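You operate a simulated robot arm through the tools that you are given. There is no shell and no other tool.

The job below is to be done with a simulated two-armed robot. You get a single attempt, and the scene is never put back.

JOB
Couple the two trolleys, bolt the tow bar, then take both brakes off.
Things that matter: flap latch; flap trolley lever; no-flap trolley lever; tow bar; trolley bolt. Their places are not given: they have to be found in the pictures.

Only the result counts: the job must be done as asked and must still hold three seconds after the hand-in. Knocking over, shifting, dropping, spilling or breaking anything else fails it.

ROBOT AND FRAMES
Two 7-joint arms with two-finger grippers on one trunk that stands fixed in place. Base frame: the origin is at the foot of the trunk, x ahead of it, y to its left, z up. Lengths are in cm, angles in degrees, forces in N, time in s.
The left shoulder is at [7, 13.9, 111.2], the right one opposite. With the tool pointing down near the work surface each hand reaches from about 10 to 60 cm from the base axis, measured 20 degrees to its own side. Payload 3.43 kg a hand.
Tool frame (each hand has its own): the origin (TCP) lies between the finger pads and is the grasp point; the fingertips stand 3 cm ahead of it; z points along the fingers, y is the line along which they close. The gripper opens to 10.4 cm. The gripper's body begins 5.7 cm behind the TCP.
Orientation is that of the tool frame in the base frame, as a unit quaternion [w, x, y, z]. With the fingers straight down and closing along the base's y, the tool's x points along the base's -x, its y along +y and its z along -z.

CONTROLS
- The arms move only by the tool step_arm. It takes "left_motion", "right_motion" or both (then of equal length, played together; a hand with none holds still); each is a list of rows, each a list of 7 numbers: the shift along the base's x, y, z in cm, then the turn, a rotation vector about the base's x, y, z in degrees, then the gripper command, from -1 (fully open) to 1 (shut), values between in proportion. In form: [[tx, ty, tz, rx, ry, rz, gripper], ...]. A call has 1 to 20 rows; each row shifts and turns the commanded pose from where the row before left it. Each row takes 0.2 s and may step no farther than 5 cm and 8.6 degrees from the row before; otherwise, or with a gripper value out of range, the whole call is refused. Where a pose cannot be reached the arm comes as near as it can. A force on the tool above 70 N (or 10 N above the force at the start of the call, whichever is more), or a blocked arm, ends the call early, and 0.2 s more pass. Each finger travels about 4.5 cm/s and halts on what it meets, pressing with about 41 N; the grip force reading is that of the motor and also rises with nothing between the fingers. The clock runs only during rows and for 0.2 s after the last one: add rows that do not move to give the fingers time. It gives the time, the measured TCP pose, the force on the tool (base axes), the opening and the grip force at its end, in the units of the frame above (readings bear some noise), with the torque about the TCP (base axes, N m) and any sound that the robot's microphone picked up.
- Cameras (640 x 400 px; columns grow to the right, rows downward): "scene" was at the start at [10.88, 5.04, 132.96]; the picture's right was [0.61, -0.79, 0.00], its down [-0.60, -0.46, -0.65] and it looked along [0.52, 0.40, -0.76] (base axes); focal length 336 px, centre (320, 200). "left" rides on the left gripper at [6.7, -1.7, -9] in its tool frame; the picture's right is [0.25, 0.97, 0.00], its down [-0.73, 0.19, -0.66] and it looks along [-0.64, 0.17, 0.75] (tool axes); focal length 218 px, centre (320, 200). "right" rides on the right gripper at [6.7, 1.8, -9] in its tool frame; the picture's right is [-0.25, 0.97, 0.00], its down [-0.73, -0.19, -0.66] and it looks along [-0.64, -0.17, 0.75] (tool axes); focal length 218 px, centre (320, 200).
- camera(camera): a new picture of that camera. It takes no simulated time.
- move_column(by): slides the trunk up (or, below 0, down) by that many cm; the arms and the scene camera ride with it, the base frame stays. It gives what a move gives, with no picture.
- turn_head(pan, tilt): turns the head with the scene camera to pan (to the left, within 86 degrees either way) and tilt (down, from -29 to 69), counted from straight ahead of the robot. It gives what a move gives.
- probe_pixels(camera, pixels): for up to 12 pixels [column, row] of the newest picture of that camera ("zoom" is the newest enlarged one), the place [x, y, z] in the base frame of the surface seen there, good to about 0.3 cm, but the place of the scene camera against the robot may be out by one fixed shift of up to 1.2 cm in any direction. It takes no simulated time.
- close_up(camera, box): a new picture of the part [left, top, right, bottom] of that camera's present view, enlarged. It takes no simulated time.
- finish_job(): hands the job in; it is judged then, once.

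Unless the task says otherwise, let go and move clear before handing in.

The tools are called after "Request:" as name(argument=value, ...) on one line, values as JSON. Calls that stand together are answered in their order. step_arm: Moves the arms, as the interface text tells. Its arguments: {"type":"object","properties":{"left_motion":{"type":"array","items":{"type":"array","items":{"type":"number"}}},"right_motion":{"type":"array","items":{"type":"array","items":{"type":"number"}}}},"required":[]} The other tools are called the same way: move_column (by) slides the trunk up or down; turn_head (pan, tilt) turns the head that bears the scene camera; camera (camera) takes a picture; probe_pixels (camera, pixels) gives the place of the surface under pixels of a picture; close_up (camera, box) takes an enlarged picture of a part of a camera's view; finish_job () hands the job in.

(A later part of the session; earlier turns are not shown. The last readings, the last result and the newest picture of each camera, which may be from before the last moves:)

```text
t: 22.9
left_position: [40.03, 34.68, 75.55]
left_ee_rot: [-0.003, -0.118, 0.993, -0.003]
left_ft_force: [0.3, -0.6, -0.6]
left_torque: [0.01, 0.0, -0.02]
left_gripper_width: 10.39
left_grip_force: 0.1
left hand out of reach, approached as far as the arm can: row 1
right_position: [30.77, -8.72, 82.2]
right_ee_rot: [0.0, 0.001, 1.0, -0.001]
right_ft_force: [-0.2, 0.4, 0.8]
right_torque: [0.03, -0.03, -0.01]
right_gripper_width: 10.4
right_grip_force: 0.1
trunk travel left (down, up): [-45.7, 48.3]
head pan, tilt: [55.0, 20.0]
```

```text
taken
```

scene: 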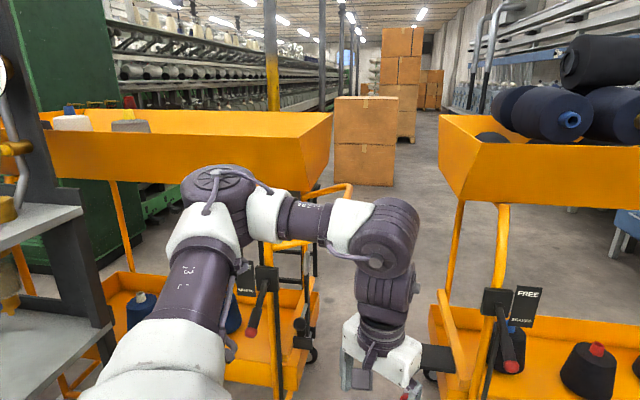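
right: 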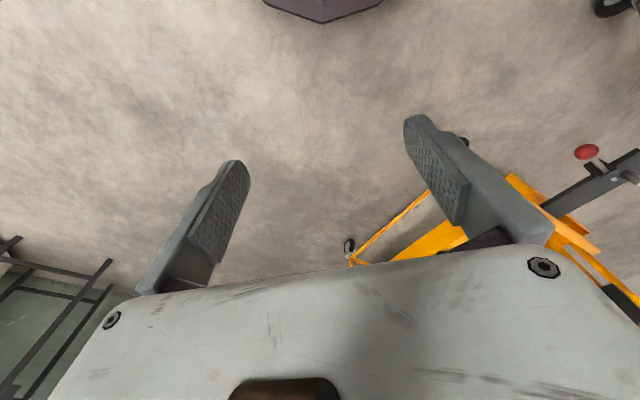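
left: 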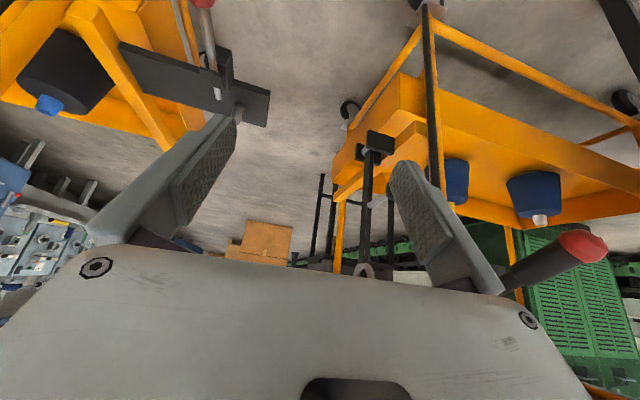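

Now checking the upper box corners before raising the trunk.

Request:
probe_pixels(camera="scene", pixels=[[306, 138], [300, 188], [330, 114], [50, 135], [444, 116], [472, 150], [200, 180], [350, 190], [390, 215]])

Request:
move_column(by=33)

Request:
turn_head(pan=55, tilt=35)

Request:
camera(camera="scene")

Request:
turn_head(pan=20, tilt=35)

Request:
camera(camera="scene")

Request:
camera(camera="left")

```text
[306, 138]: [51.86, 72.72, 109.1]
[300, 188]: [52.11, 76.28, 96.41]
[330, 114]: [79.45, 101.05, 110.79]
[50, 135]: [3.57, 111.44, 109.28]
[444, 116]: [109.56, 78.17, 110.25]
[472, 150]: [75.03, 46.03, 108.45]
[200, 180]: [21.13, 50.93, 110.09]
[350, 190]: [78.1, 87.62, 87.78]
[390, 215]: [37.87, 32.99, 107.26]
```

```text
t: 26.2
left_position: [40.17, 34.68, 108.54]
left_ee_rot: [-0.003, -0.12, 0.993, -0.002]
left_ft_force: [0.2, 0.7, -0.1]
left_torque: [0.02, -0.02, 0.0]
left_gripper_width: 10.4
left_grip_force: 0.0
right_position: [30.72, -8.84, 115.08]
right_ee_rot: [0.0, 0.0, 1.0, -0.001]
right_ft_force: [1.2, 0.4, 0.5]
right_torque: [0.0, 0.0, 0.0]
right_gripper_width: 10.41
right_grip_force: 0.0
trunk travel left (down, up): [-78.7, 15.3]
head pan, tilt: [55.0, 20.0]
```

```text
t: 27.0
left_position: [40.19, 34.81, 108.5]
left_ee_rot: [-0.003, -0.119, 0.993, -0.002]
left_ft_force: [0.2, -0.2, 0.3]
left_torque: [0.0, 0.01, 0.05]
left_gripper_width: 10.37
left_grip_force: 0.0
right_position: [30.78, -8.81, 115.11]
right_ee_rot: [0.001, -0.001, 1.0, 0.0]
right_ft_force: [0.1, 0.6, 0.7]
right_torque: [-0.02, 0.03, 0.01]
right_gripper_width: 10.38
right_grip_force: 0.0
trunk travel left (down, up): [-78.7, 15.3]
head pan, tilt: [55.0, 35.0]
```

```text
taken
```

scene: 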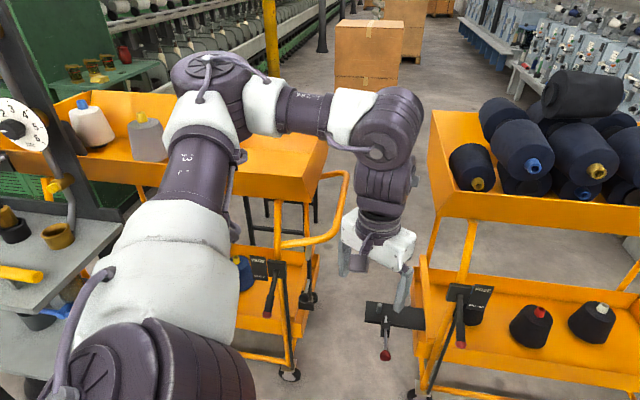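

```text
t: 28.0
left_position: [40.16, 34.71, 108.45]
left_ee_rot: [-0.003, -0.12, 0.993, -0.003]
left_ft_force: [0.2, 0.2, 0.0]
left_torque: [0.03, -0.01, -0.02]
left_gripper_width: 10.37
left_grip_force: 0.1
right_position: [30.76, -8.72, 115.14]
right_ee_rot: [0.0, 0.0, 1.0, 0.0]
right_ft_force: [0.1, 0.1, 0.0]
right_torque: [-0.01, -0.02, -0.05]
right_gripper_width: 10.39
right_grip_force: 0.0
trunk travel left (down, up): [-78.7, 15.3]
head pan, tilt: [20.0, 35.0]
```

```text
taken
```

scene: 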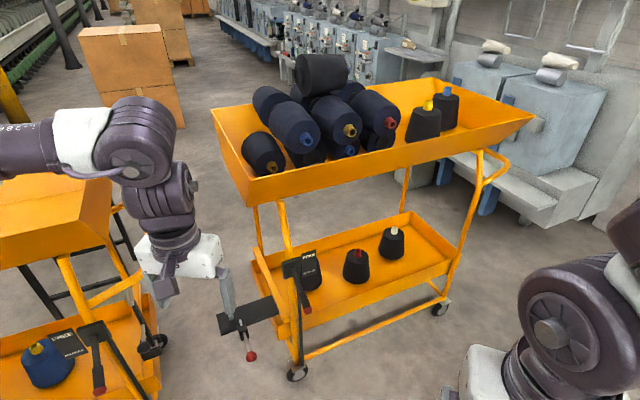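

```text
taken
```

left: 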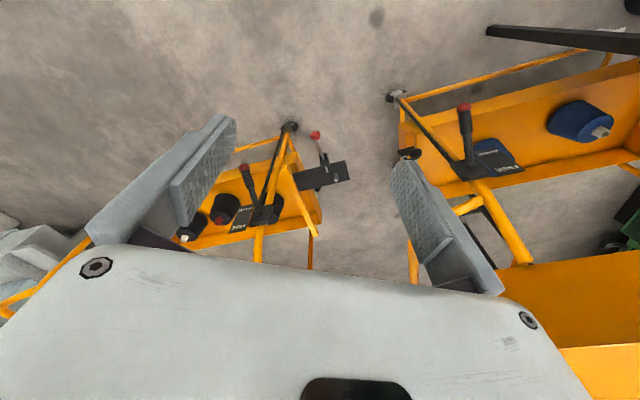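

No flap in the boxes, so I take the folding tow bar as the "flap" and its black knob as latch or handle, to be tested by gentle pulls. Now lowering the trunk to working height and turning the head to watch.

Request:
move_column(by=-44)

Request:
turn_head(pan=50, tilt=35)

Request:
camera(camera="scene")

Request:
close_up(camera="scene", box=[200, 120, 330, 260])

```text
refused: -44 is not a number from -40 to 40
```

```text
t: 28.9
left_position: [40.03, 34.7, 108.42]
left_ee_rot: [-0.003, -0.119, 0.993, -0.003]
left_ft_force: [-1.1, -0.1, -0.3]
left_torque: [0.02, -0.01, 0.0]
left_gripper_width: 10.39
left_grip_force: 0.1
right_position: [30.74, -8.75, 115.14]
right_ee_rot: [0.0, 0.0, 1.0, 0.0]
right_ft_force: [-0.5, 1.0, 0.3]
right_torque: [0.01, 0.01, 0.0]
right_gripper_width: 10.42
right_grip_force: 0.0
trunk travel left (down, up): [-78.7, 15.3]
head pan, tilt: [50.0, 35.0]
```

```text
taken
```

scene: 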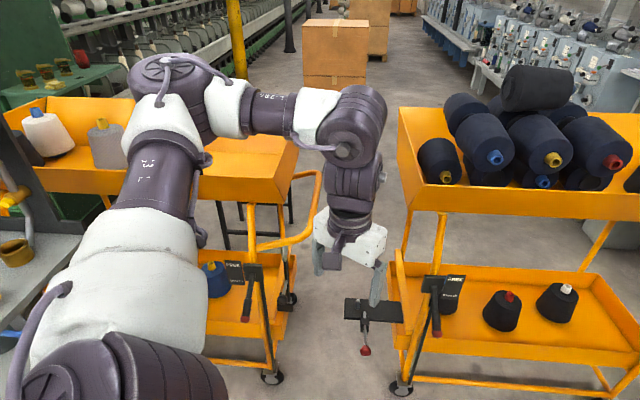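

```text
2.86 times, centred on (265, 190) of scene
```

zoom: 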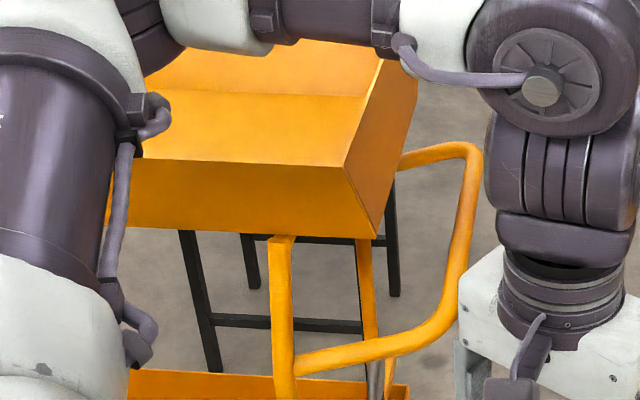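

I'll lower by 40 (the allowed limit).

Request:
move_column(by=-40)

Request:
camera(camera="scene")

Request:
camera(camera="left")

```text
t: 32.8
left_position: [40.11, 34.67, 68.51]
left_ee_rot: [-0.003, -0.119, 0.993, -0.003]
left_ft_force: [0.0, 0.0, 0.5]
left_torque: [0.02, 0.0, 0.03]
left_gripper_width: 10.4
left_grip_force: 0.1
right_position: [30.86, -8.78, 75.19]
right_ee_rot: [0.0, 0.0, 1.0, 0.0]
right_ft_force: [0.1, -0.1, 0.1]
right_torque: [-0.01, 0.02, -0.03]
right_gripper_width: 10.4
right_grip_force: 0.0
trunk travel left (down, up): [-38.7, 55.3]
head pan, tilt: [50.0, 35.0]
```

```text
taken
```

scene: 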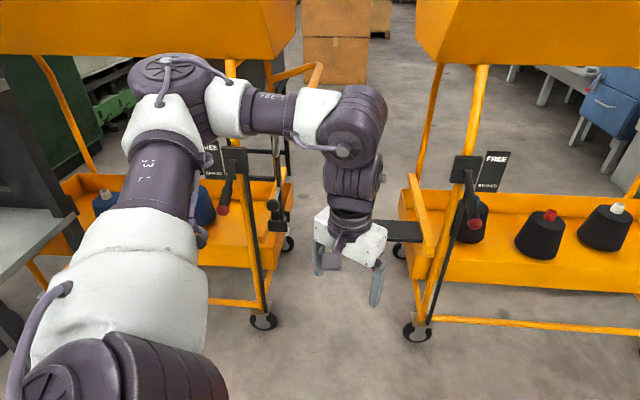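

```text
taken
```

left: 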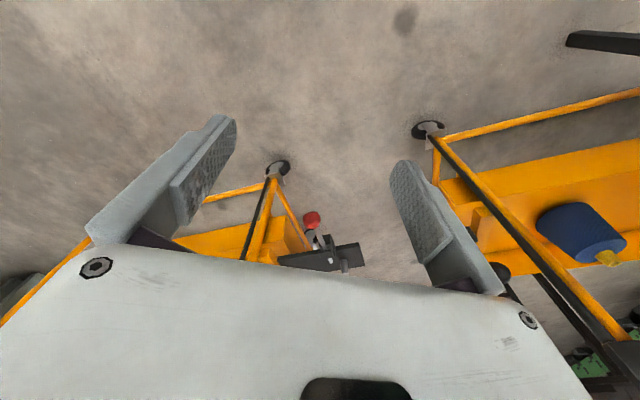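

The hand has room. I'll yaw it to about 55° and tilt it to about 60° from vertical while moving toward the black knob near (48.5,72,59), stopping short.

Request:
step_arm(left_motion=[[0.2, 1.2, 0, 0, 0, 8.2, -1], [0.2, 1.2, 0, 0, 0, 8.2, -1], [0.2, 1.2, 0, 0, 0, 8.2, -1], [0.2, 1.2, 0, 0, 0, 8.2, -1], [0.2, 1.2, 0, 0, 0, 8.2, -1], [0.1, 1.8, 0, 6.14, -4.3, 0, -1], [0.1, 1.8, 0, 6.14, -4.3, 0, -1], [0.1, 1.8, 0, 6.14, -4.3, 0, -1], [0.1, 1.8, 0, 6.14, -4.3, 0, -1], [0.1, 1.8, 0, 6.14, -4.3, 0, -1], [0.1, 1.8, 0, 6.14, -4.3, 0, -1], [0.1, 1.8, 0, 6.14, -4.3, 0, -1], [0.1, 1.8, 0, 6.14, -4.3, 0, -1]])

Request:
camera(camera="scene")

Request:
camera(camera="left")

```text
t: 35.5
left_position: [46.76, 58.14, 73.39]
left_ee_rot: [0.403, -0.284, 0.82, 0.29]
left_ft_force: [1.0, 0.6, -0.2]
left_torque: [0.01, 0.0, 0.01]
left_gripper_width: 10.43
left_grip_force: 0.1
left hand out of reach, approached as far as the arm can: row 3, 4, 5, 6, 8, 9, 10, 11, 12
right_position: [30.84, -8.73, 75.2]
right_ee_rot: [0.001, 0.0, 1.0, 0.0]
right_ft_force: [-0.3, 0.3, -0.2]
right_torque: [-0.02, -0.03, 0.0]
right_gripper_width: 10.4
right_grip_force: 0.1
trunk travel left (down, up): [-38.7, 55.3]
head pan, tilt: [50.0, 35.0]
```

```text
taken
```

scene: 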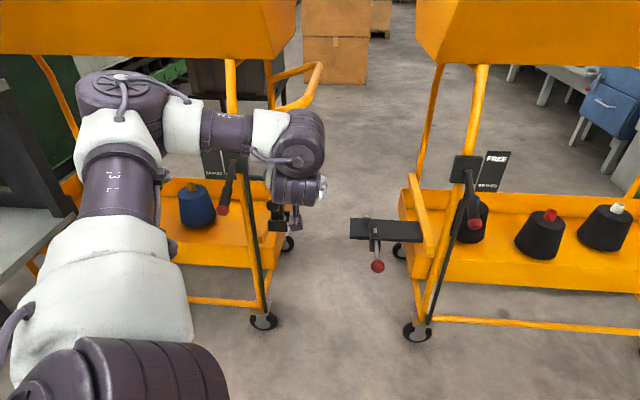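

```text
taken
```

left: 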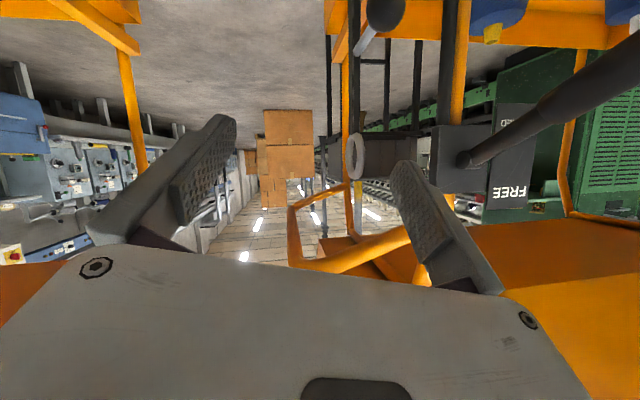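

The hand now points 30° below horizontal at yaw 55°, at (46.8,58.1,73.4); the knob is at top (385,12). I'll move down to line up with it.

Request:
step_arm(left_motion=[[-0.7, 1, -2, 0, 0, 0, -1], [-0.7, 1, -2, 0, 0, 0, -1], [-0.7, 1, -2, 0, 0, 0, -1], [-0.7, 1, -2, 0, 0, 0, -1]])

Request:
camera(camera="scene")

Request:
camera(camera="left")

```text
t: 36.5
left_position: [44.17, 62.24, 65.53]
left_ee_rot: [0.402, -0.285, 0.821, 0.29]
left_ft_force: [0.2, 0.6, 0.0]
left_torque: [-0.01, -0.01, 0.0]
left_gripper_width: 10.42
left_grip_force: 0.0
right_position: [30.69, -8.81, 75.21]
right_ee_rot: [0.0, 0.0, 1.0, 0.0]
right_ft_force: [0.2, -0.7, 0.0]
right_torque: [-0.01, 0.02, 0.01]
right_gripper_width: 10.43
right_grip_force: 0.0
trunk travel left (down, up): [-38.7, 55.3]
head pan, tilt: [50.0, 35.0]
```

```text
taken
```

scene: 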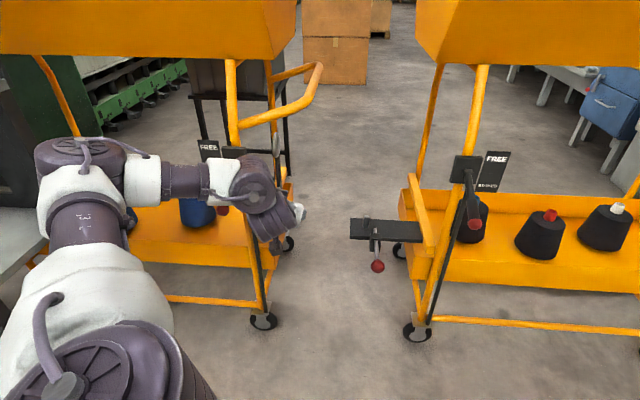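

```text
taken
```

left: 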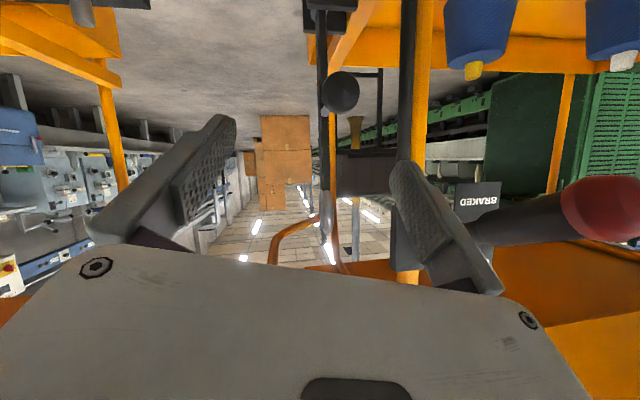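

The knob is at (341,92) in the left picture, between the fingers. Probing it and the lever clearance.

Request:
probe_pixels(camera="left", pixels=[[341, 92], [328, 92], [354, 92], [341, 78], [321, 60], [321, 130], [600, 205], [326, 240], [325, 18], [345, 18]])

Request:
probe_pixels(camera="scene", pixels=[[80, 150], [50, 165], [15, 160], [220, 205], [276, 143]])

Request:
close_up(camera="left", box=[270, 0, 430, 120])

```text
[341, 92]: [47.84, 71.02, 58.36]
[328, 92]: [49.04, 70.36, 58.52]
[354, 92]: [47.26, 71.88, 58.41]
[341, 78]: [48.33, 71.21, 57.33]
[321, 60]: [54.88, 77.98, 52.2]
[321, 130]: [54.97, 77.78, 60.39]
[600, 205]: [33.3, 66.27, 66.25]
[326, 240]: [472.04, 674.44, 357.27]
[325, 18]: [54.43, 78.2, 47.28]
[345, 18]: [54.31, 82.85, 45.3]
```

```text
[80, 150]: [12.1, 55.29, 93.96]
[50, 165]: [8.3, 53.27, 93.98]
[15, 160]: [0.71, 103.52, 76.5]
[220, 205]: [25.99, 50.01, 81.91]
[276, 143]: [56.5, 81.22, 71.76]
```

```text
3.33 times, centred on (350, 60) of left
```

zoom: 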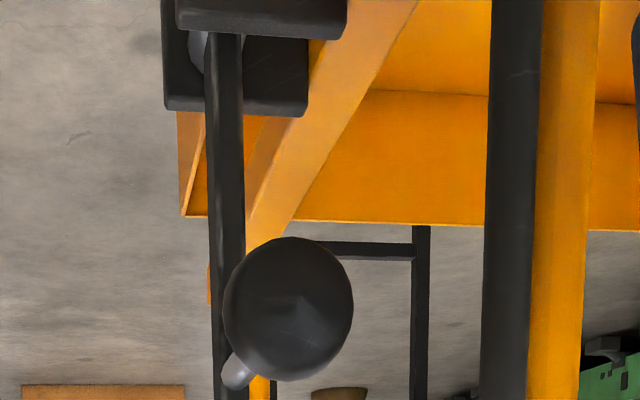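

Knob centre is about (49.0,72.2,58.4), 13 cm ahead of the TCP. I'll advance on it with the gripper open.

Request:
step_arm(left_motion=[[-0.8, 0.4, -0.25, 0, 0, 0, -1], [-0.8, 0.4, -0.25, 0, 0, 0, -1], [0.99, 1.41, -1.0, 0, 0, 0, -1], [0.99, 1.41, -1.0, 0, 0, 0, -1], [0.99, 1.41, -1.0, 0, 0, 0, -1], [0.99, 1.41, -1.0, 0, 0, 0, -1]])

Request:
camera(camera="left")

Request:
camera(camera="scene")

```text
t: 38.0
left_position: [46.31, 68.63, 61.06]
left_ee_rot: [0.402, -0.285, 0.82, 0.29]
left_ft_force: [0.1, -0.2, 0.6]
left_torque: [0.02, 0.0, -0.03]
left_gripper_width: 10.4
left_grip_force: 0.0
right_position: [30.75, -8.8, 75.16]
right_ee_rot: [0.001, 0.0, 1.0, 0.0]
right_ft_force: [0.3, 0.5, 0.4]
right_torque: [-0.02, 0.01, 0.03]
right_gripper_width: 10.41
right_grip_force: 0.1
trunk travel left (down, up): [-38.7, 55.3]
head pan, tilt: [50.0, 35.0]
```

```text
taken
```

left: 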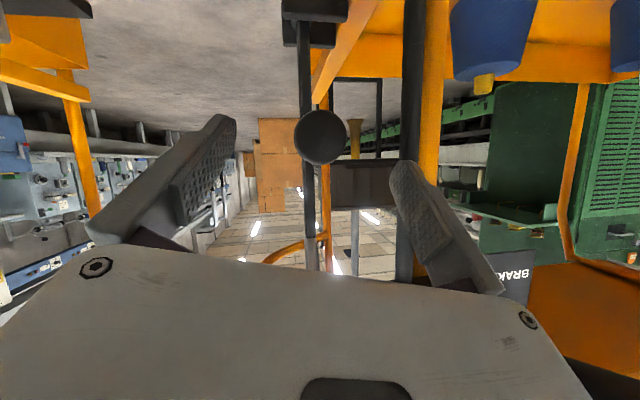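

```text
taken
```

scene: 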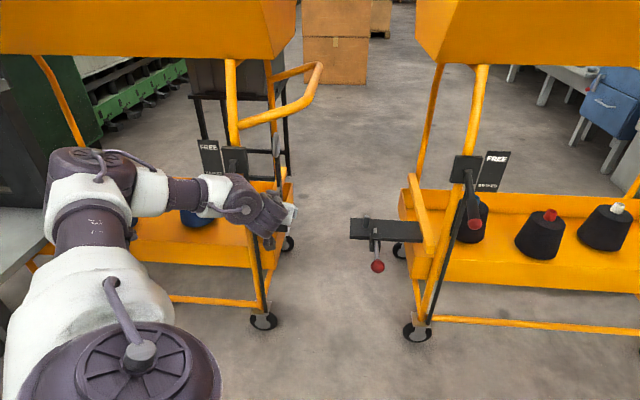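

Aligned: the knob at (320,137) heads toward the grasp point (320,186). Final advance of about 5 cm.

Request:
step_arm(left_motion=[[0.83, 1.13, -0.83, 0, 0, 0, -1], [0.83, 1.13, -0.83, 0, 0, 0, -1], [0.83, 1.13, -0.83, 0, 0, 0, -1]])

Request:
camera(camera="left")

```text
t: 38.8
left_position: [48.8, 72.14, 58.48]
left_ee_rot: [0.402, -0.284, 0.821, 0.289]
left_ft_force: [0.4, 0.0, 0.0]
left_torque: [0.0, 0.0, 0.0]
left_gripper_width: 10.41
left_grip_force: 0.1
right_position: [30.82, -8.69, 75.14]
right_ee_rot: [0.0, 0.0, 1.0, 0.0]
right_ft_force: [-0.1, -0.2, -0.2]
right_torque: [0.03, 0.03, 0.01]
right_gripper_width: 10.42
right_grip_force: 0.0
trunk travel left (down, up): [-38.7, 55.3]
head pan, tilt: [50.0, 35.0]
```

```text
taken
```

left: 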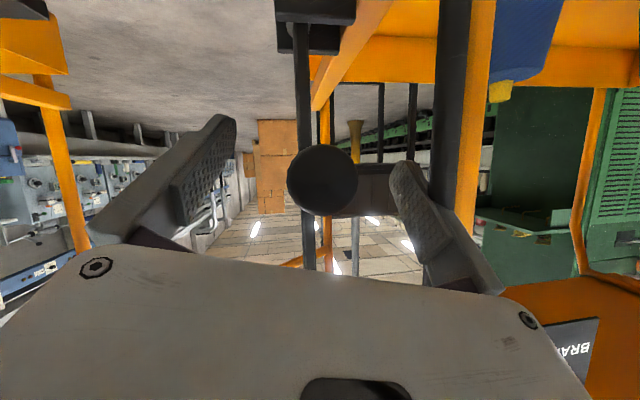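

The knob sits at the grasp point (322,180). Closing the gripper.

Request:
step_arm(left_motion=[[0, 0, 0, 0, 0, 0, 1], [0, 0, 0, 0, 0, 0, 1], [0, 0, 0, 0, 0, 0, 1], [0, 0, 0, 0, 0, 0, 1], [0, 0, 0, 0, 0, 0, 1], [0, 0, 0, 0, 0, 0, 1]])

Request:
camera(camera="left")

```text
t: 40.1
left_position: [48.78, 72.03, 58.42]
left_ee_rot: [0.402, -0.285, 0.82, 0.29]
left_ft_force: [1.8, 3.8, 1.0]
left_torque: [-0.09, 0.25, -0.96]
left_gripper_width: 3.68
left_grip_force: 40.9
right_position: [30.75, -8.71, 75.2]
right_ee_rot: [0.0, 0.0, 1.0, 0.0]
right_ft_force: [0.2, 0.0, -0.2]
right_torque: [0.0, 0.01, -0.02]
right_gripper_width: 10.4
right_grip_force: 0.2
trunk travel left (down, up): [-38.7, 55.3]
head pan, tilt: [50.0, 35.0]
```

```text
taken
```

left: 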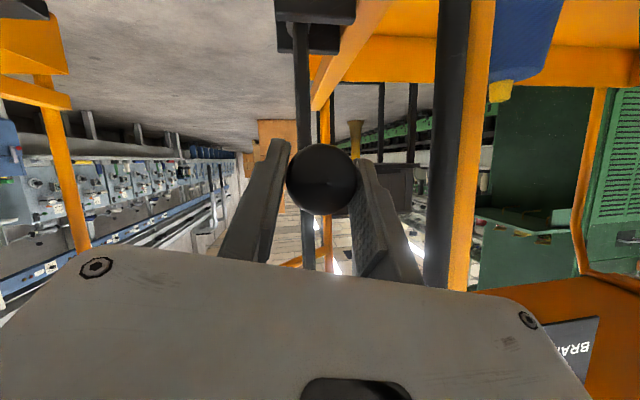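

Gripped at 3.68 cm. Testing with a small pull toward the right trolley to see if the bar swings freely.

Request:
step_arm(left_motion=[[0.36, -0.35, 0, 0, 0, 0, 1], [0.36, -0.35, 0, 0, 0, 0, 1], [0.36, -0.35, -0.1, 0, 0, 0, 1]])

Request:
camera(camera="left")

Request:
close_up(camera="scene", box=[220, 110, 330, 260])

```text
t: 41.0
left_position: [49.97, 70.91, 58.51]
left_ee_rot: [0.403, -0.285, 0.82, 0.29]
left_ft_force: [-0.3, 5.9, 6.0]
left_torque: [0.01, 0.77, -0.88]
left_gripper_width: 3.67
left_grip_force: 41.4
right_position: [30.72, -8.86, 75.12]
right_ee_rot: [0.0, 0.001, 1.0, -0.001]
right_ft_force: [-1.0, 1.0, 1.0]
right_torque: [0.02, 0.01, 0.01]
right_gripper_width: 10.42
right_grip_force: 0.1
trunk travel left (down, up): [-38.7, 55.3]
head pan, tilt: [50.0, 35.0]
```

```text
taken
```

left: 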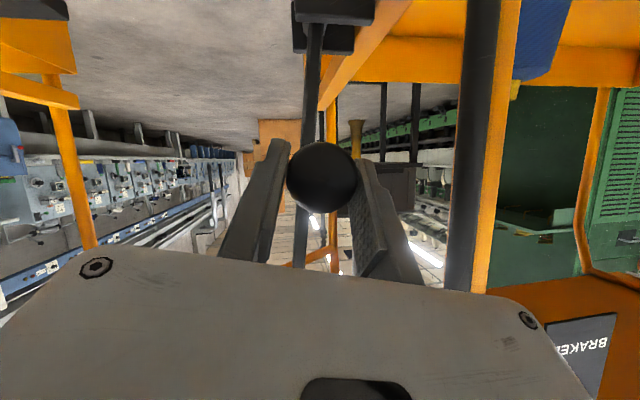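

```text
2.67 times, centred on (275, 185) of scene
```

zoom: 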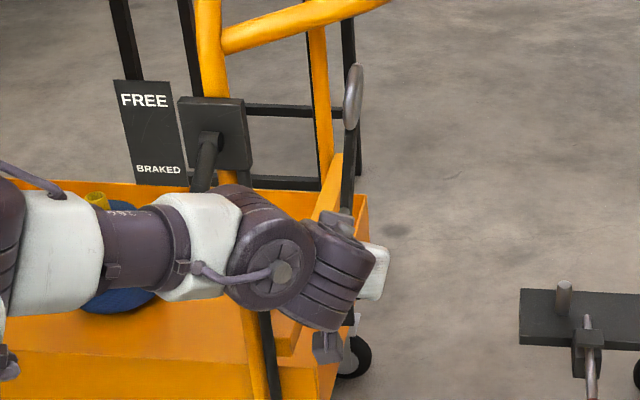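

The bar tilts freely (eye moved right), so it is only a handle. I'll swing it along its arc (radius about 12.3 cm) in controlled steps.

Request:
step_arm(left_motion=[[0.8, -0.78, -0.21, 0, 0, 0, 1], [0.8, -0.79, -0.32, 0, 0, 0, 1], [0.78, -0.77, -0.42, 0, 0, 0, 1], [0.75, -0.74, -0.53, 0, 0, 0, 1], [0.7, -0.69, -0.63, 0, 0, 0, 1], [0.61, -0.6, -0.66, 0, 0, 0, 1]])

Request:
camera(camera="left")

Request:
close_up(camera="scene", box=[230, 130, 430, 280])

```text
t: 42.4
left_position: [54.39, 66.5, 55.64]
left_ee_rot: [0.402, -0.284, 0.821, 0.289]
left_ft_force: [-4.7, -3.4, -0.4]
left_torque: [-0.28, 0.62, -1.0]
left_gripper_width: 3.65
left_grip_force: 41.1
right_position: [30.82, -8.76, 75.06]
right_ee_rot: [0.0, 0.0, 1.0, 0.0]
right_ft_force: [-0.8, 0.3, -0.5]
right_torque: [-0.06, -0.01, 0.0]
right_gripper_width: 10.38
right_grip_force: 0.0
trunk travel left (down, up): [-38.7, 55.3]
head pan, tilt: [50.0, 35.0]
```

```text
taken
```

left: 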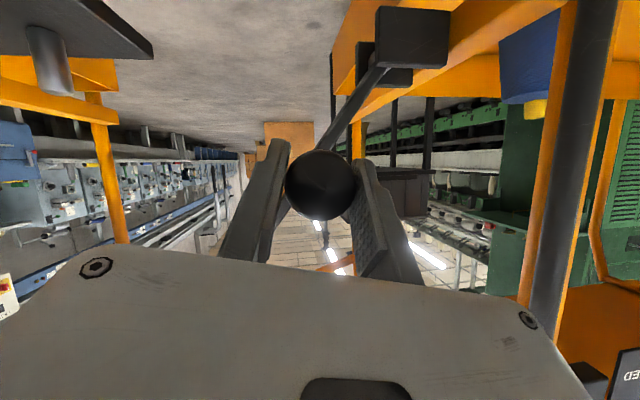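

```text
2.67 times, centred on (330, 205) of scene
```

zoom: 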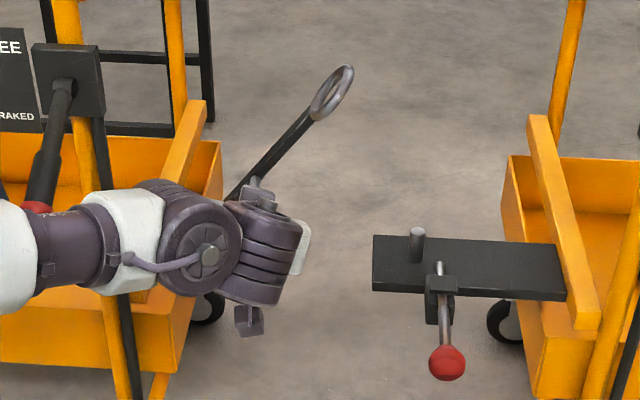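

The swing works; the ring now leans toward the tongue. Continuing to about 70°, then checking alignment with the pin.

Request:
step_arm(left_motion=[[0.67, -0.66, -0.88, 0, 0, 0, 1], [0.6, -0.59, -0.97, 0, 0, 0, 1], [0.53, -0.52, -1.05, 0, 0, 0, 1], [0.45, -0.44, -1.13, 0, 0, 0, 1], [0.36, -0.35, -1.18, 0, 0, 0, 1]])

Request:
camera(camera="left")

Request:
camera(camera="scene")

Request:
close_up(camera="scene", box=[270, 170, 430, 290])

```text
t: 43.5
left_position: [57.06, 63.88, 50.5]
left_ee_rot: [0.403, -0.284, 0.821, 0.288]
left_ft_force: [-1.9, -7.4, 0.2]
left_torque: [-0.4, 0.82, -0.84]
left_gripper_width: 3.64
left_grip_force: 41.3
right_position: [30.78, -8.69, 75.07]
right_ee_rot: [-0.001, 0.0, 1.0, 0.001]
right_ft_force: [-0.7, 0.9, -0.4]
right_torque: [-0.02, 0.0, -0.01]
right_gripper_width: 10.4
right_grip_force: 0.0
trunk travel left (down, up): [-38.7, 55.3]
head pan, tilt: [50.0, 35.0]
```

```text
taken
```

left: 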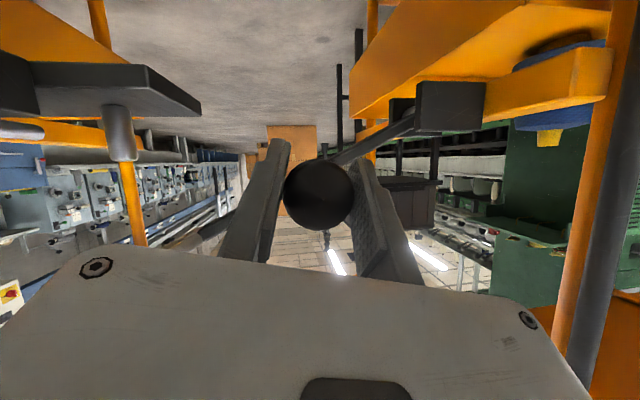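

```text
taken
```

scene: 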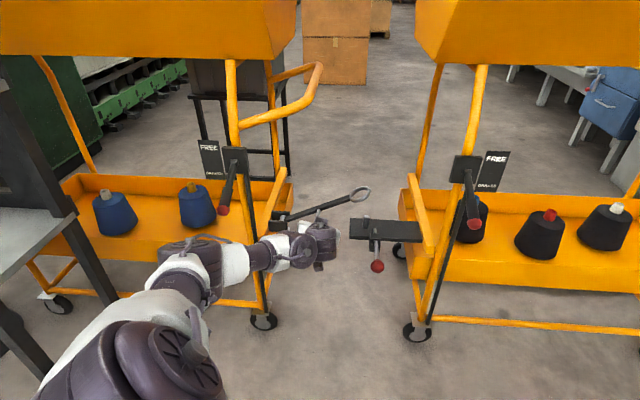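

```text
3.33 times, centred on (350, 230) of scene
```

zoom: 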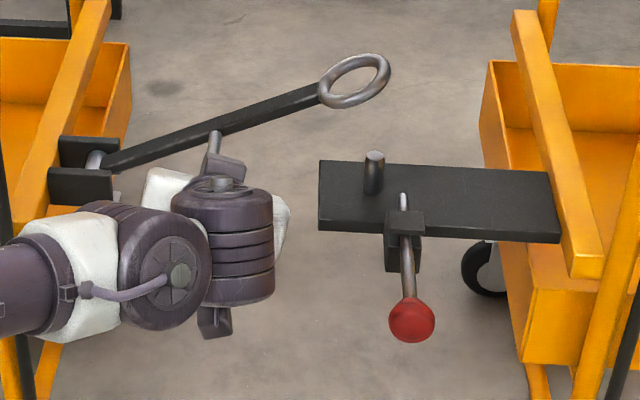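

Probing ring, bar and pin to see where the ring will land.

Request:
probe_pixels(camera="zoom", pixels=[[324, 92], [386, 72], [372, 56], [345, 104], [315, 95], [200, 133], [115, 160], [374, 157], [372, 180], [330, 195], [322, 215], [403, 198]])

Request:
probe_pixels(camera="zoom", pixels=[[407, 218], [408, 260], [410, 310], [548, 180], [552, 232], [320, 170], [440, 200], [500, 205], [95, 160], [85, 185], [90, 150], [323, 228]])

```text
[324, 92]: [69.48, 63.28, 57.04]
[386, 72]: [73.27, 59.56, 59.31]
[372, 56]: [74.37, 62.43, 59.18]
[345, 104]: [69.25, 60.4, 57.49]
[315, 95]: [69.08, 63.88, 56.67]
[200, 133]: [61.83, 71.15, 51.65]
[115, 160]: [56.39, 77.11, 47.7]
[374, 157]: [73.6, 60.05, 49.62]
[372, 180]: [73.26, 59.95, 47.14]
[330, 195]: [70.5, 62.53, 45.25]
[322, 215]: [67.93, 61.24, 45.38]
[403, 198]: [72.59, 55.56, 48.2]
```

```text
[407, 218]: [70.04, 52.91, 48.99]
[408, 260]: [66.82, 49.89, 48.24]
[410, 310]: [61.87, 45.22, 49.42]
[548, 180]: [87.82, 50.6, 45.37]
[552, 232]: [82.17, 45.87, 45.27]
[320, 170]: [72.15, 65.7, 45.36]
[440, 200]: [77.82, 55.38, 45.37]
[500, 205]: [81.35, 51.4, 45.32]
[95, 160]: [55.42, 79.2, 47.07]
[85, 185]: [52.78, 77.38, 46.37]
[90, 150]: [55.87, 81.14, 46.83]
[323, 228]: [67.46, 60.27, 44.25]
```

The ring should land near (73.5,59.6), on the pin at (73.6,60.1), with room inside the ring. I'll lower it to just above the pin and check.

Request:
step_arm(left_motion=[[0.27, -0.27, -1.2, 0, 0, 0, 1], [0.14, -0.14, -0.7, 0, 0, 0, 1]])

Request:
close_up(camera="scene", box=[270, 170, 430, 290])

Request:
camera(camera="left")

```text
t: 44.1
left_position: [57.46, 63.55, 48.57]
left_ee_rot: [0.403, -0.284, 0.82, 0.289]
left_ft_force: [1.7, -6.1, 0.3]
left_torque: [-0.2, 0.77, -0.93]
left_gripper_width: 3.67
left_grip_force: 41.3
right_position: [30.89, -8.82, 75.12]
right_ee_rot: [0.0, 0.0, 1.0, 0.0]
right_ft_force: [-1.0, -0.3, 1.1]
right_torque: [-0.01, -0.01, -0.02]
right_gripper_width: 10.37
right_grip_force: 0.1
trunk travel left (down, up): [-38.7, 55.3]
head pan, tilt: [50.0, 35.0]
```

```text
3.33 times, centred on (350, 230) of scene
```

zoom: 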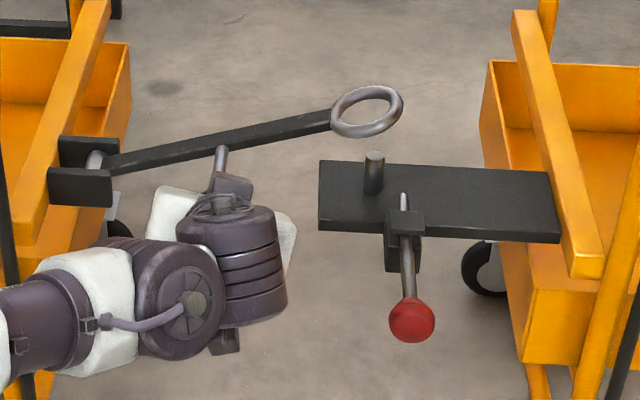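

```text
taken
```

left: 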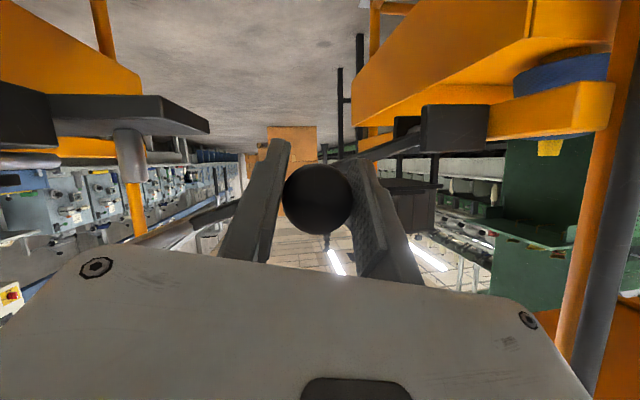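

Request:
probe_pixels(camera="zoom", pixels=[[335, 120], [401, 100], [385, 89], [350, 135], [325, 122], [240, 137], [120, 165], [374, 157]])

```text
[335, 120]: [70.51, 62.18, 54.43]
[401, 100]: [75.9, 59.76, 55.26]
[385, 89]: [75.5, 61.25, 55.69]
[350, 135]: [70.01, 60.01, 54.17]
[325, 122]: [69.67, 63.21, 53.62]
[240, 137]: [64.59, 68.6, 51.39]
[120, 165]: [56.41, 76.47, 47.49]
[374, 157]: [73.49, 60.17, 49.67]
```

Ring centre is near (72.9,60.8,54.9) and will drop to about (73.8,59.9), onto the pin. Lowering further in gentle steps.

Request:
step_arm(left_motion=[[0.12, -0.12, -0.7, 0, 0, 0, 1], [0.09, -0.09, -0.7, 0, 0, 0, 1], [0.07, -0.07, -0.7, 0, 0, 0, 1]])

Request:
close_up(camera="scene", box=[270, 170, 430, 290])

```text
t: 45.0
left_position: [57.7, 63.11, 46.39]
left_ee_rot: [0.403, -0.283, 0.821, 0.289]
left_ft_force: [2.3, -7.1, 0.7]
left_torque: [0.08, 0.49, -0.86]
left_gripper_width: 3.65
left_grip_force: 40.8
right_position: [30.75, -8.78, 75.15]
right_ee_rot: [0.001, 0.0, 1.0, 0.0]
right_ft_force: [0.8, 0.3, 0.5]
right_torque: [0.04, 0.01, -0.03]
right_gripper_width: 10.39
right_grip_force: 0.0
trunk travel left (down, up): [-38.7, 55.3]
head pan, tilt: [50.0, 35.0]
```

```text
3.33 times, centred on (350, 230) of scene
```

zoom: 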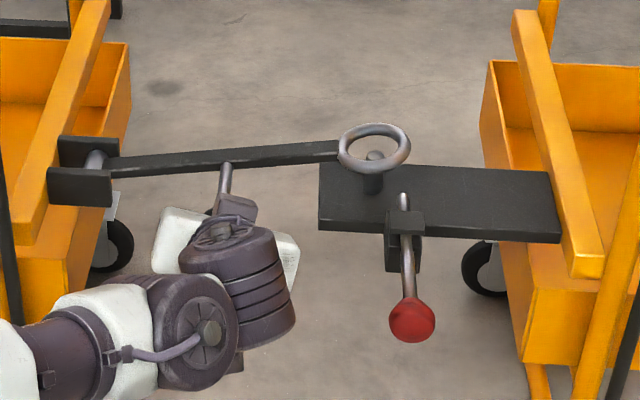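

The ring encircles the pin's top. Lowering until it rests.

Request:
step_arm(left_motion=[[0.04, -0.04, -0.6, 0, 0, 0, 1], [0.0, 0.0, -0.6, 0, 0, 0, 1], [0, 0, -0.5, 0, 0, 0, 1]])

Request:
close_up(camera="scene", box=[270, 170, 430, 290])

```text
t: 45.8
left_position: [57.92, 63.26, 44.7]
left_ee_rot: [0.403, -0.284, 0.821, 0.289]
left_ft_force: [8.9, -4.3, -0.8]
left_torque: [0.33, 0.35, -0.76]
left_gripper_width: 3.69
left_grip_force: 41.0
right_position: [30.82, -8.92, 75.22]
right_ee_rot: [-0.001, 0.0, 1.0, 0.0]
right_ft_force: [-0.1, -0.2, -0.1]
right_torque: [-0.03, 0.0, 0.01]
right_gripper_width: 10.43
right_grip_force: 0.0
trunk travel left (down, up): [-38.7, 55.3]
head pan, tilt: [50.0, 35.0]
```

```text
3.33 times, centred on (350, 230) of scene
```

zoom: 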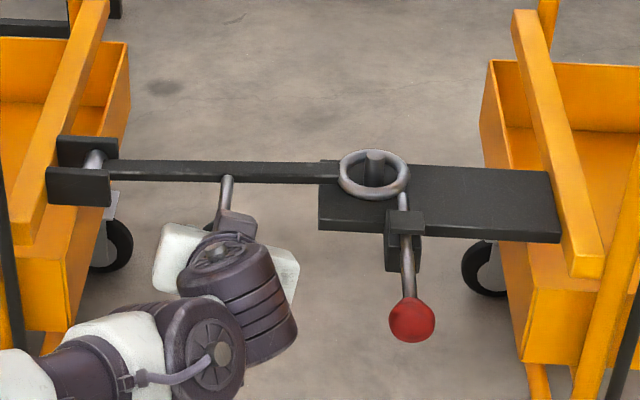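

The ring is down over the pin. Nudging a little more to feel it seat.

Request:
step_arm(left_motion=[[0, 0, -0.4, 0, 0, 0, 1], [0, 0, -0.4, 0, 0, 0, 1]])

Request:
close_up(camera="scene", box=[270, 170, 430, 290])

```text
t: 46.4
left_position: [57.82, 63.26, 44.09]
left_ee_rot: [0.403, -0.285, 0.82, 0.29]
left_ft_force: [4.7, -2.8, 3.0]
left_torque: [-0.71, 1.01, -0.5]
left_gripper_width: 3.64
left_grip_force: 41.5
right_position: [30.83, -8.9, 75.09]
right_ee_rot: [-0.001, 0.0, 1.0, -0.001]
right_ft_force: [-0.2, 0.3, 1.1]
right_torque: [0.0, 0.01, 0.02]
right_gripper_width: 10.41
right_grip_force: 0.1
trunk travel left (down, up): [-38.7, 55.3]
head pan, tilt: [50.0, 35.0]
```

```text
3.33 times, centred on (350, 230) of scene
```

zoom: 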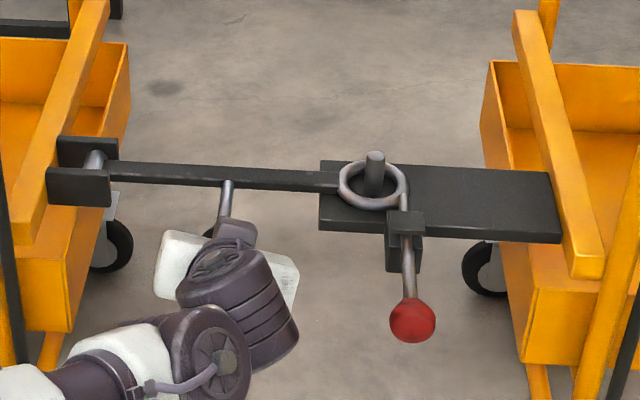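

The ring is seated on the tongue. Zooming on the ring and bolt before letting go.

Request:
close_up(camera="scene", box=[340, 200, 400, 260])

```text
6.67 times, centred on (370, 230) of scene
```

zoom: 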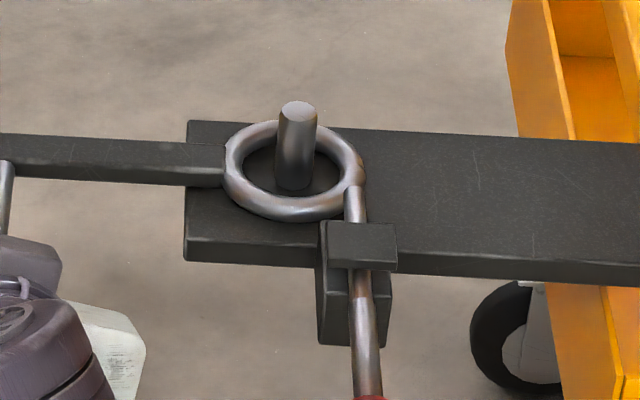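

The rod tip sits right beside the ring, ready to slide over it. Releasing the knob and backing away along the approach line.

Request:
step_arm(left_motion=[[0, 0, 0, 0, 0, 0, 0.2], [0, 0, 0, 0, 0, 0, -0.2], [0, 0, 0, 0, 0, 0, -0.4], [0, 0, 0, 0, 0, 0, -0.4], [-0.8, -1.1, 0.8, 0, 0, 0, -0.4], [-1, -1.4, 1, 0, 0, 0, -0.4], [-1, -1.4, 1, 0, 0, 0, -0.4], [-1, -1.4, 1, 0, 0, 0, -0.4]])

Request:
camera(camera="scene")

Request:
camera(camera="left")

```text
t: 48.1
left_position: [53.87, 57.85, 47.73]
left_ee_rot: [0.402, -0.285, 0.82, 0.291]
left_ft_force: [0.2, 0.9, 0.1]
left_torque: [0.0, -0.03, 0.03]
left_gripper_width: 7.29
left_grip_force: 0.0
right_position: [30.86, -8.73, 75.16]
right_ee_rot: [0.0, 0.0, 1.0, 0.0]
right_ft_force: [0.4, -0.5, 0.4]
right_torque: [0.03, 0.0, 0.04]
right_gripper_width: 10.38
right_grip_force: 0.2
trunk travel left (down, up): [-38.7, 55.3]
head pan, tilt: [50.0, 35.0]
```

```text
taken
```

scene: 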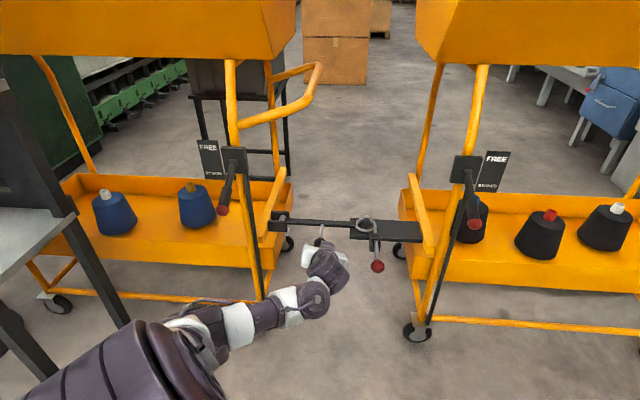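

```text
taken
```

left: 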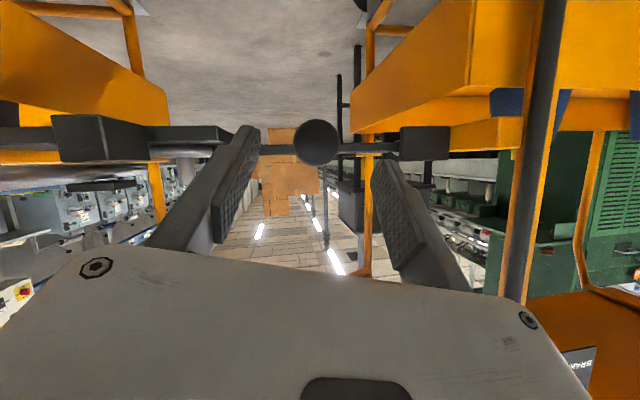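

Coupled: the ring stays around the pin. Next, the red-knobbed bolt near (62.5,46,48): I'll back off and shift right to line up with it.

Request:
step_arm(left_motion=[[-1, -1.4, 1, 0, 0, 0, -1], [-1, -1.4, 1, 0, 0, 0, -1], [-0.5, -2, 1, 0, 0, 0, -1], [0, -2.5, 0.7, 0, 0, 0, -1], [0.3, -2.5, 0.5, 0, 0, 0, -1], [0.5, -2.5, 0.5, 0, 0, 0, -1], [1, -2.5, 0.5, 0, 0, 0, -1], [1, -2.5, 0.5, 0, 0, 0, -1]])

Request:
camera(camera="scene")

Request:
camera(camera="left")

```text
t: 50.0
left_position: [54.23, 40.56, 53.44]
left_ee_rot: [0.403, -0.286, 0.819, 0.291]
left_ft_force: [-0.1, -0.4, -0.5]
left_torque: [0.01, -0.02, 0.0]
left_gripper_width: 10.44
left_grip_force: 0.0
right_position: [30.86, -8.96, 75.16]
right_ee_rot: [0.0, 0.001, 1.0, 0.0]
right_ft_force: [-0.3, -0.4, 0.1]
right_torque: [-0.04, 0.01, 0.0]
right_gripper_width: 10.37
right_grip_force: 0.0
trunk travel left (down, up): [-38.7, 55.3]
head pan, tilt: [50.0, 35.0]
```

```text
taken
```

scene: 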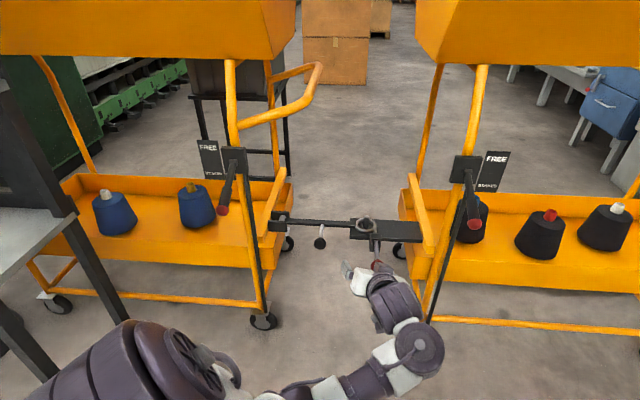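

```text
taken
```

left: 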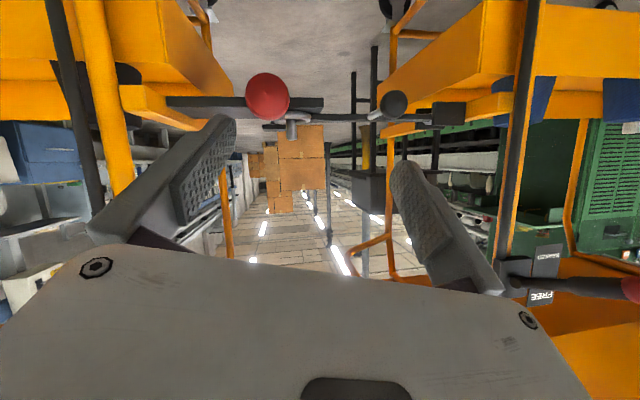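

Red ball at (268,96) in the left picture. Probing it and the rod.

Request:
probe_pixels(camera="left", pixels=[[268, 96], [268, 116], [250, 96], [287, 96], [292, 130], [300, 133], [320, 104], [283, 125]])

Request:
close_up(camera="left", box=[160, 50, 440, 190])

```text
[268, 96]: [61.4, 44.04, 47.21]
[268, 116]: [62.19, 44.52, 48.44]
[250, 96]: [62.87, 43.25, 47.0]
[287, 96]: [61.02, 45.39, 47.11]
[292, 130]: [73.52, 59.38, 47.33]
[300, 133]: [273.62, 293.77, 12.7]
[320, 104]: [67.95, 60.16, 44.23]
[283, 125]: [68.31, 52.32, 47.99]
```

```text
2.29 times, centred on (300, 120) of left
```

zoom: 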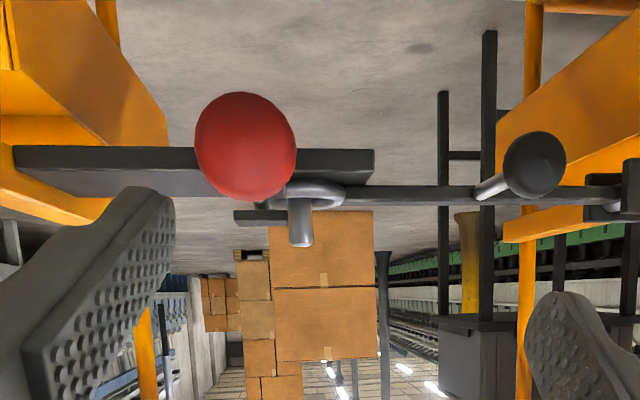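

Ball centre about (62.9,45.4,46.9). I'll centre on it laterally, then advance with the gripper open.

Request:
step_arm(left_motion=[[1.07, -1.0, -0.35, 0, 0, 0, -1], [1.07, -1.0, -0.35, 0, 0, 0, -1], [1.07, -1.0, -0.35, 0, 0, 0, -1], [0.8, 1.15, -0.8, 0, 0, 0, -1], [0.8, 1.15, -0.8, 0, 0, 0, -1], [0.8, 1.15, -0.8, 0, 0, 0, -1]])

Request:
camera(camera="left")

Request:
camera(camera="scene")

```text
t: 51.4
left_position: [59.87, 41.05, 50.08]
left_ee_rot: [0.402, -0.285, 0.821, 0.29]
left_ft_force: [-0.3, 0.8, -0.5]
left_torque: [-0.01, 0.02, 0.01]
left_gripper_width: 10.4
left_grip_force: 0.0
right_position: [30.76, -8.8, 75.2]
right_ee_rot: [0.0, 0.0, 1.0, 0.0]
right_ft_force: [0.2, -0.3, 1.2]
right_torque: [0.0, -0.01, 0.0]
right_gripper_width: 10.38
right_grip_force: 0.0
trunk travel left (down, up): [-38.7, 55.3]
head pan, tilt: [50.0, 35.0]
```

```text
taken
```

left: 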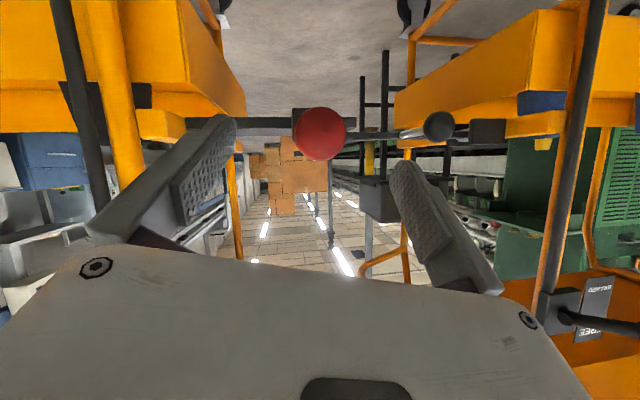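

```text
taken
```

scene: 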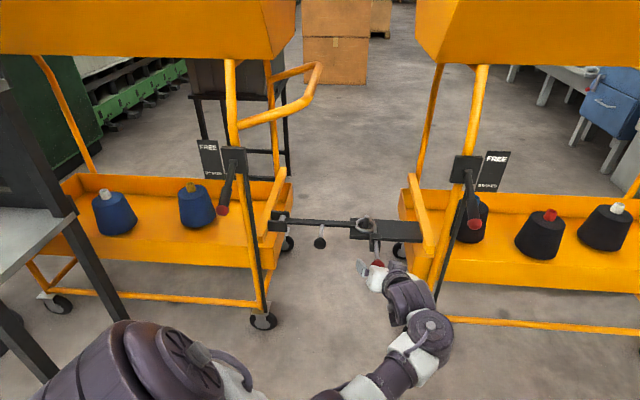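

Ball centred at (320,133). Advancing 5 cm and closing on it.

Request:
step_arm(left_motion=[[0.8, 1.15, -0.9, 0, 0, 0, -1], [0.8, 1.15, -0.9, 0, 0, 0, -1], [0.8, 1.15, -0.9, 0, 0, 0, -1], [0, 0, 0, 0, 0, 0, 0], [0, 0, 0, 0, 0, 0, 0.3], [0, 0, 0, 0, 0, 0, 1], [0, 0, 0, 0, 0, 0, 1], [0, 0, 0, 0, 0, 0, 1]])

Request:
camera(camera="left")

Request:
close_up(camera="scene", box=[320, 200, 440, 320])

```text
t: 53.1
left_position: [62.23, 44.45, 47.26]
left_ee_rot: [0.403, -0.284, 0.82, 0.29]
left_ft_force: [1.4, 1.0, 0.6]
left_torque: [-0.13, 0.01, -0.73]
left_gripper_width: 3.67
left_grip_force: 33.1
right_position: [30.81, -8.91, 75.16]
right_ee_rot: [0.0, 0.0, 1.0, 0.0]
right_ft_force: [0.4, 0.9, 0.6]
right_torque: [-0.01, -0.03, -0.01]
right_gripper_width: 10.39
right_grip_force: 0.0
trunk travel left (down, up): [-38.7, 55.3]
head pan, tilt: [50.0, 35.0]
```

```text
taken
```

left: 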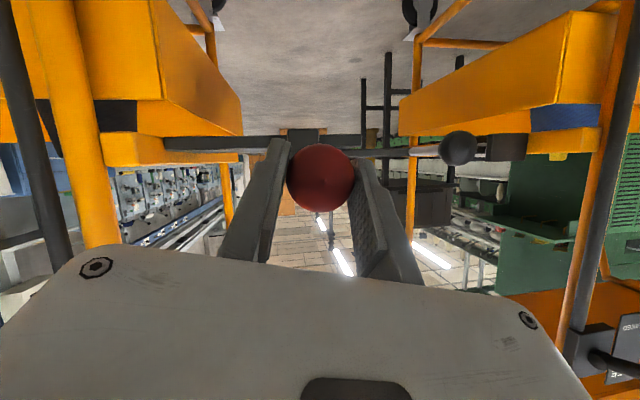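

```text
3.33 times, centred on (380, 260) of scene
```

zoom: 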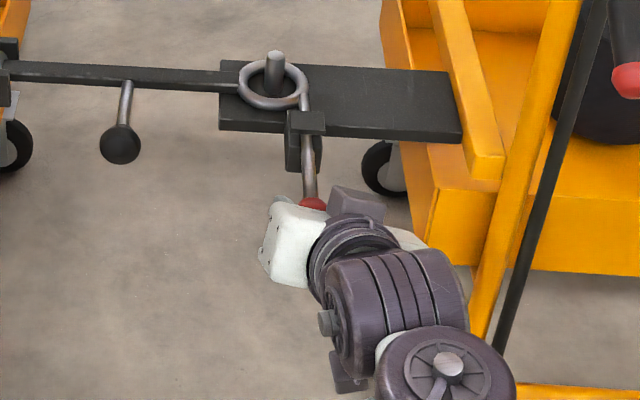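

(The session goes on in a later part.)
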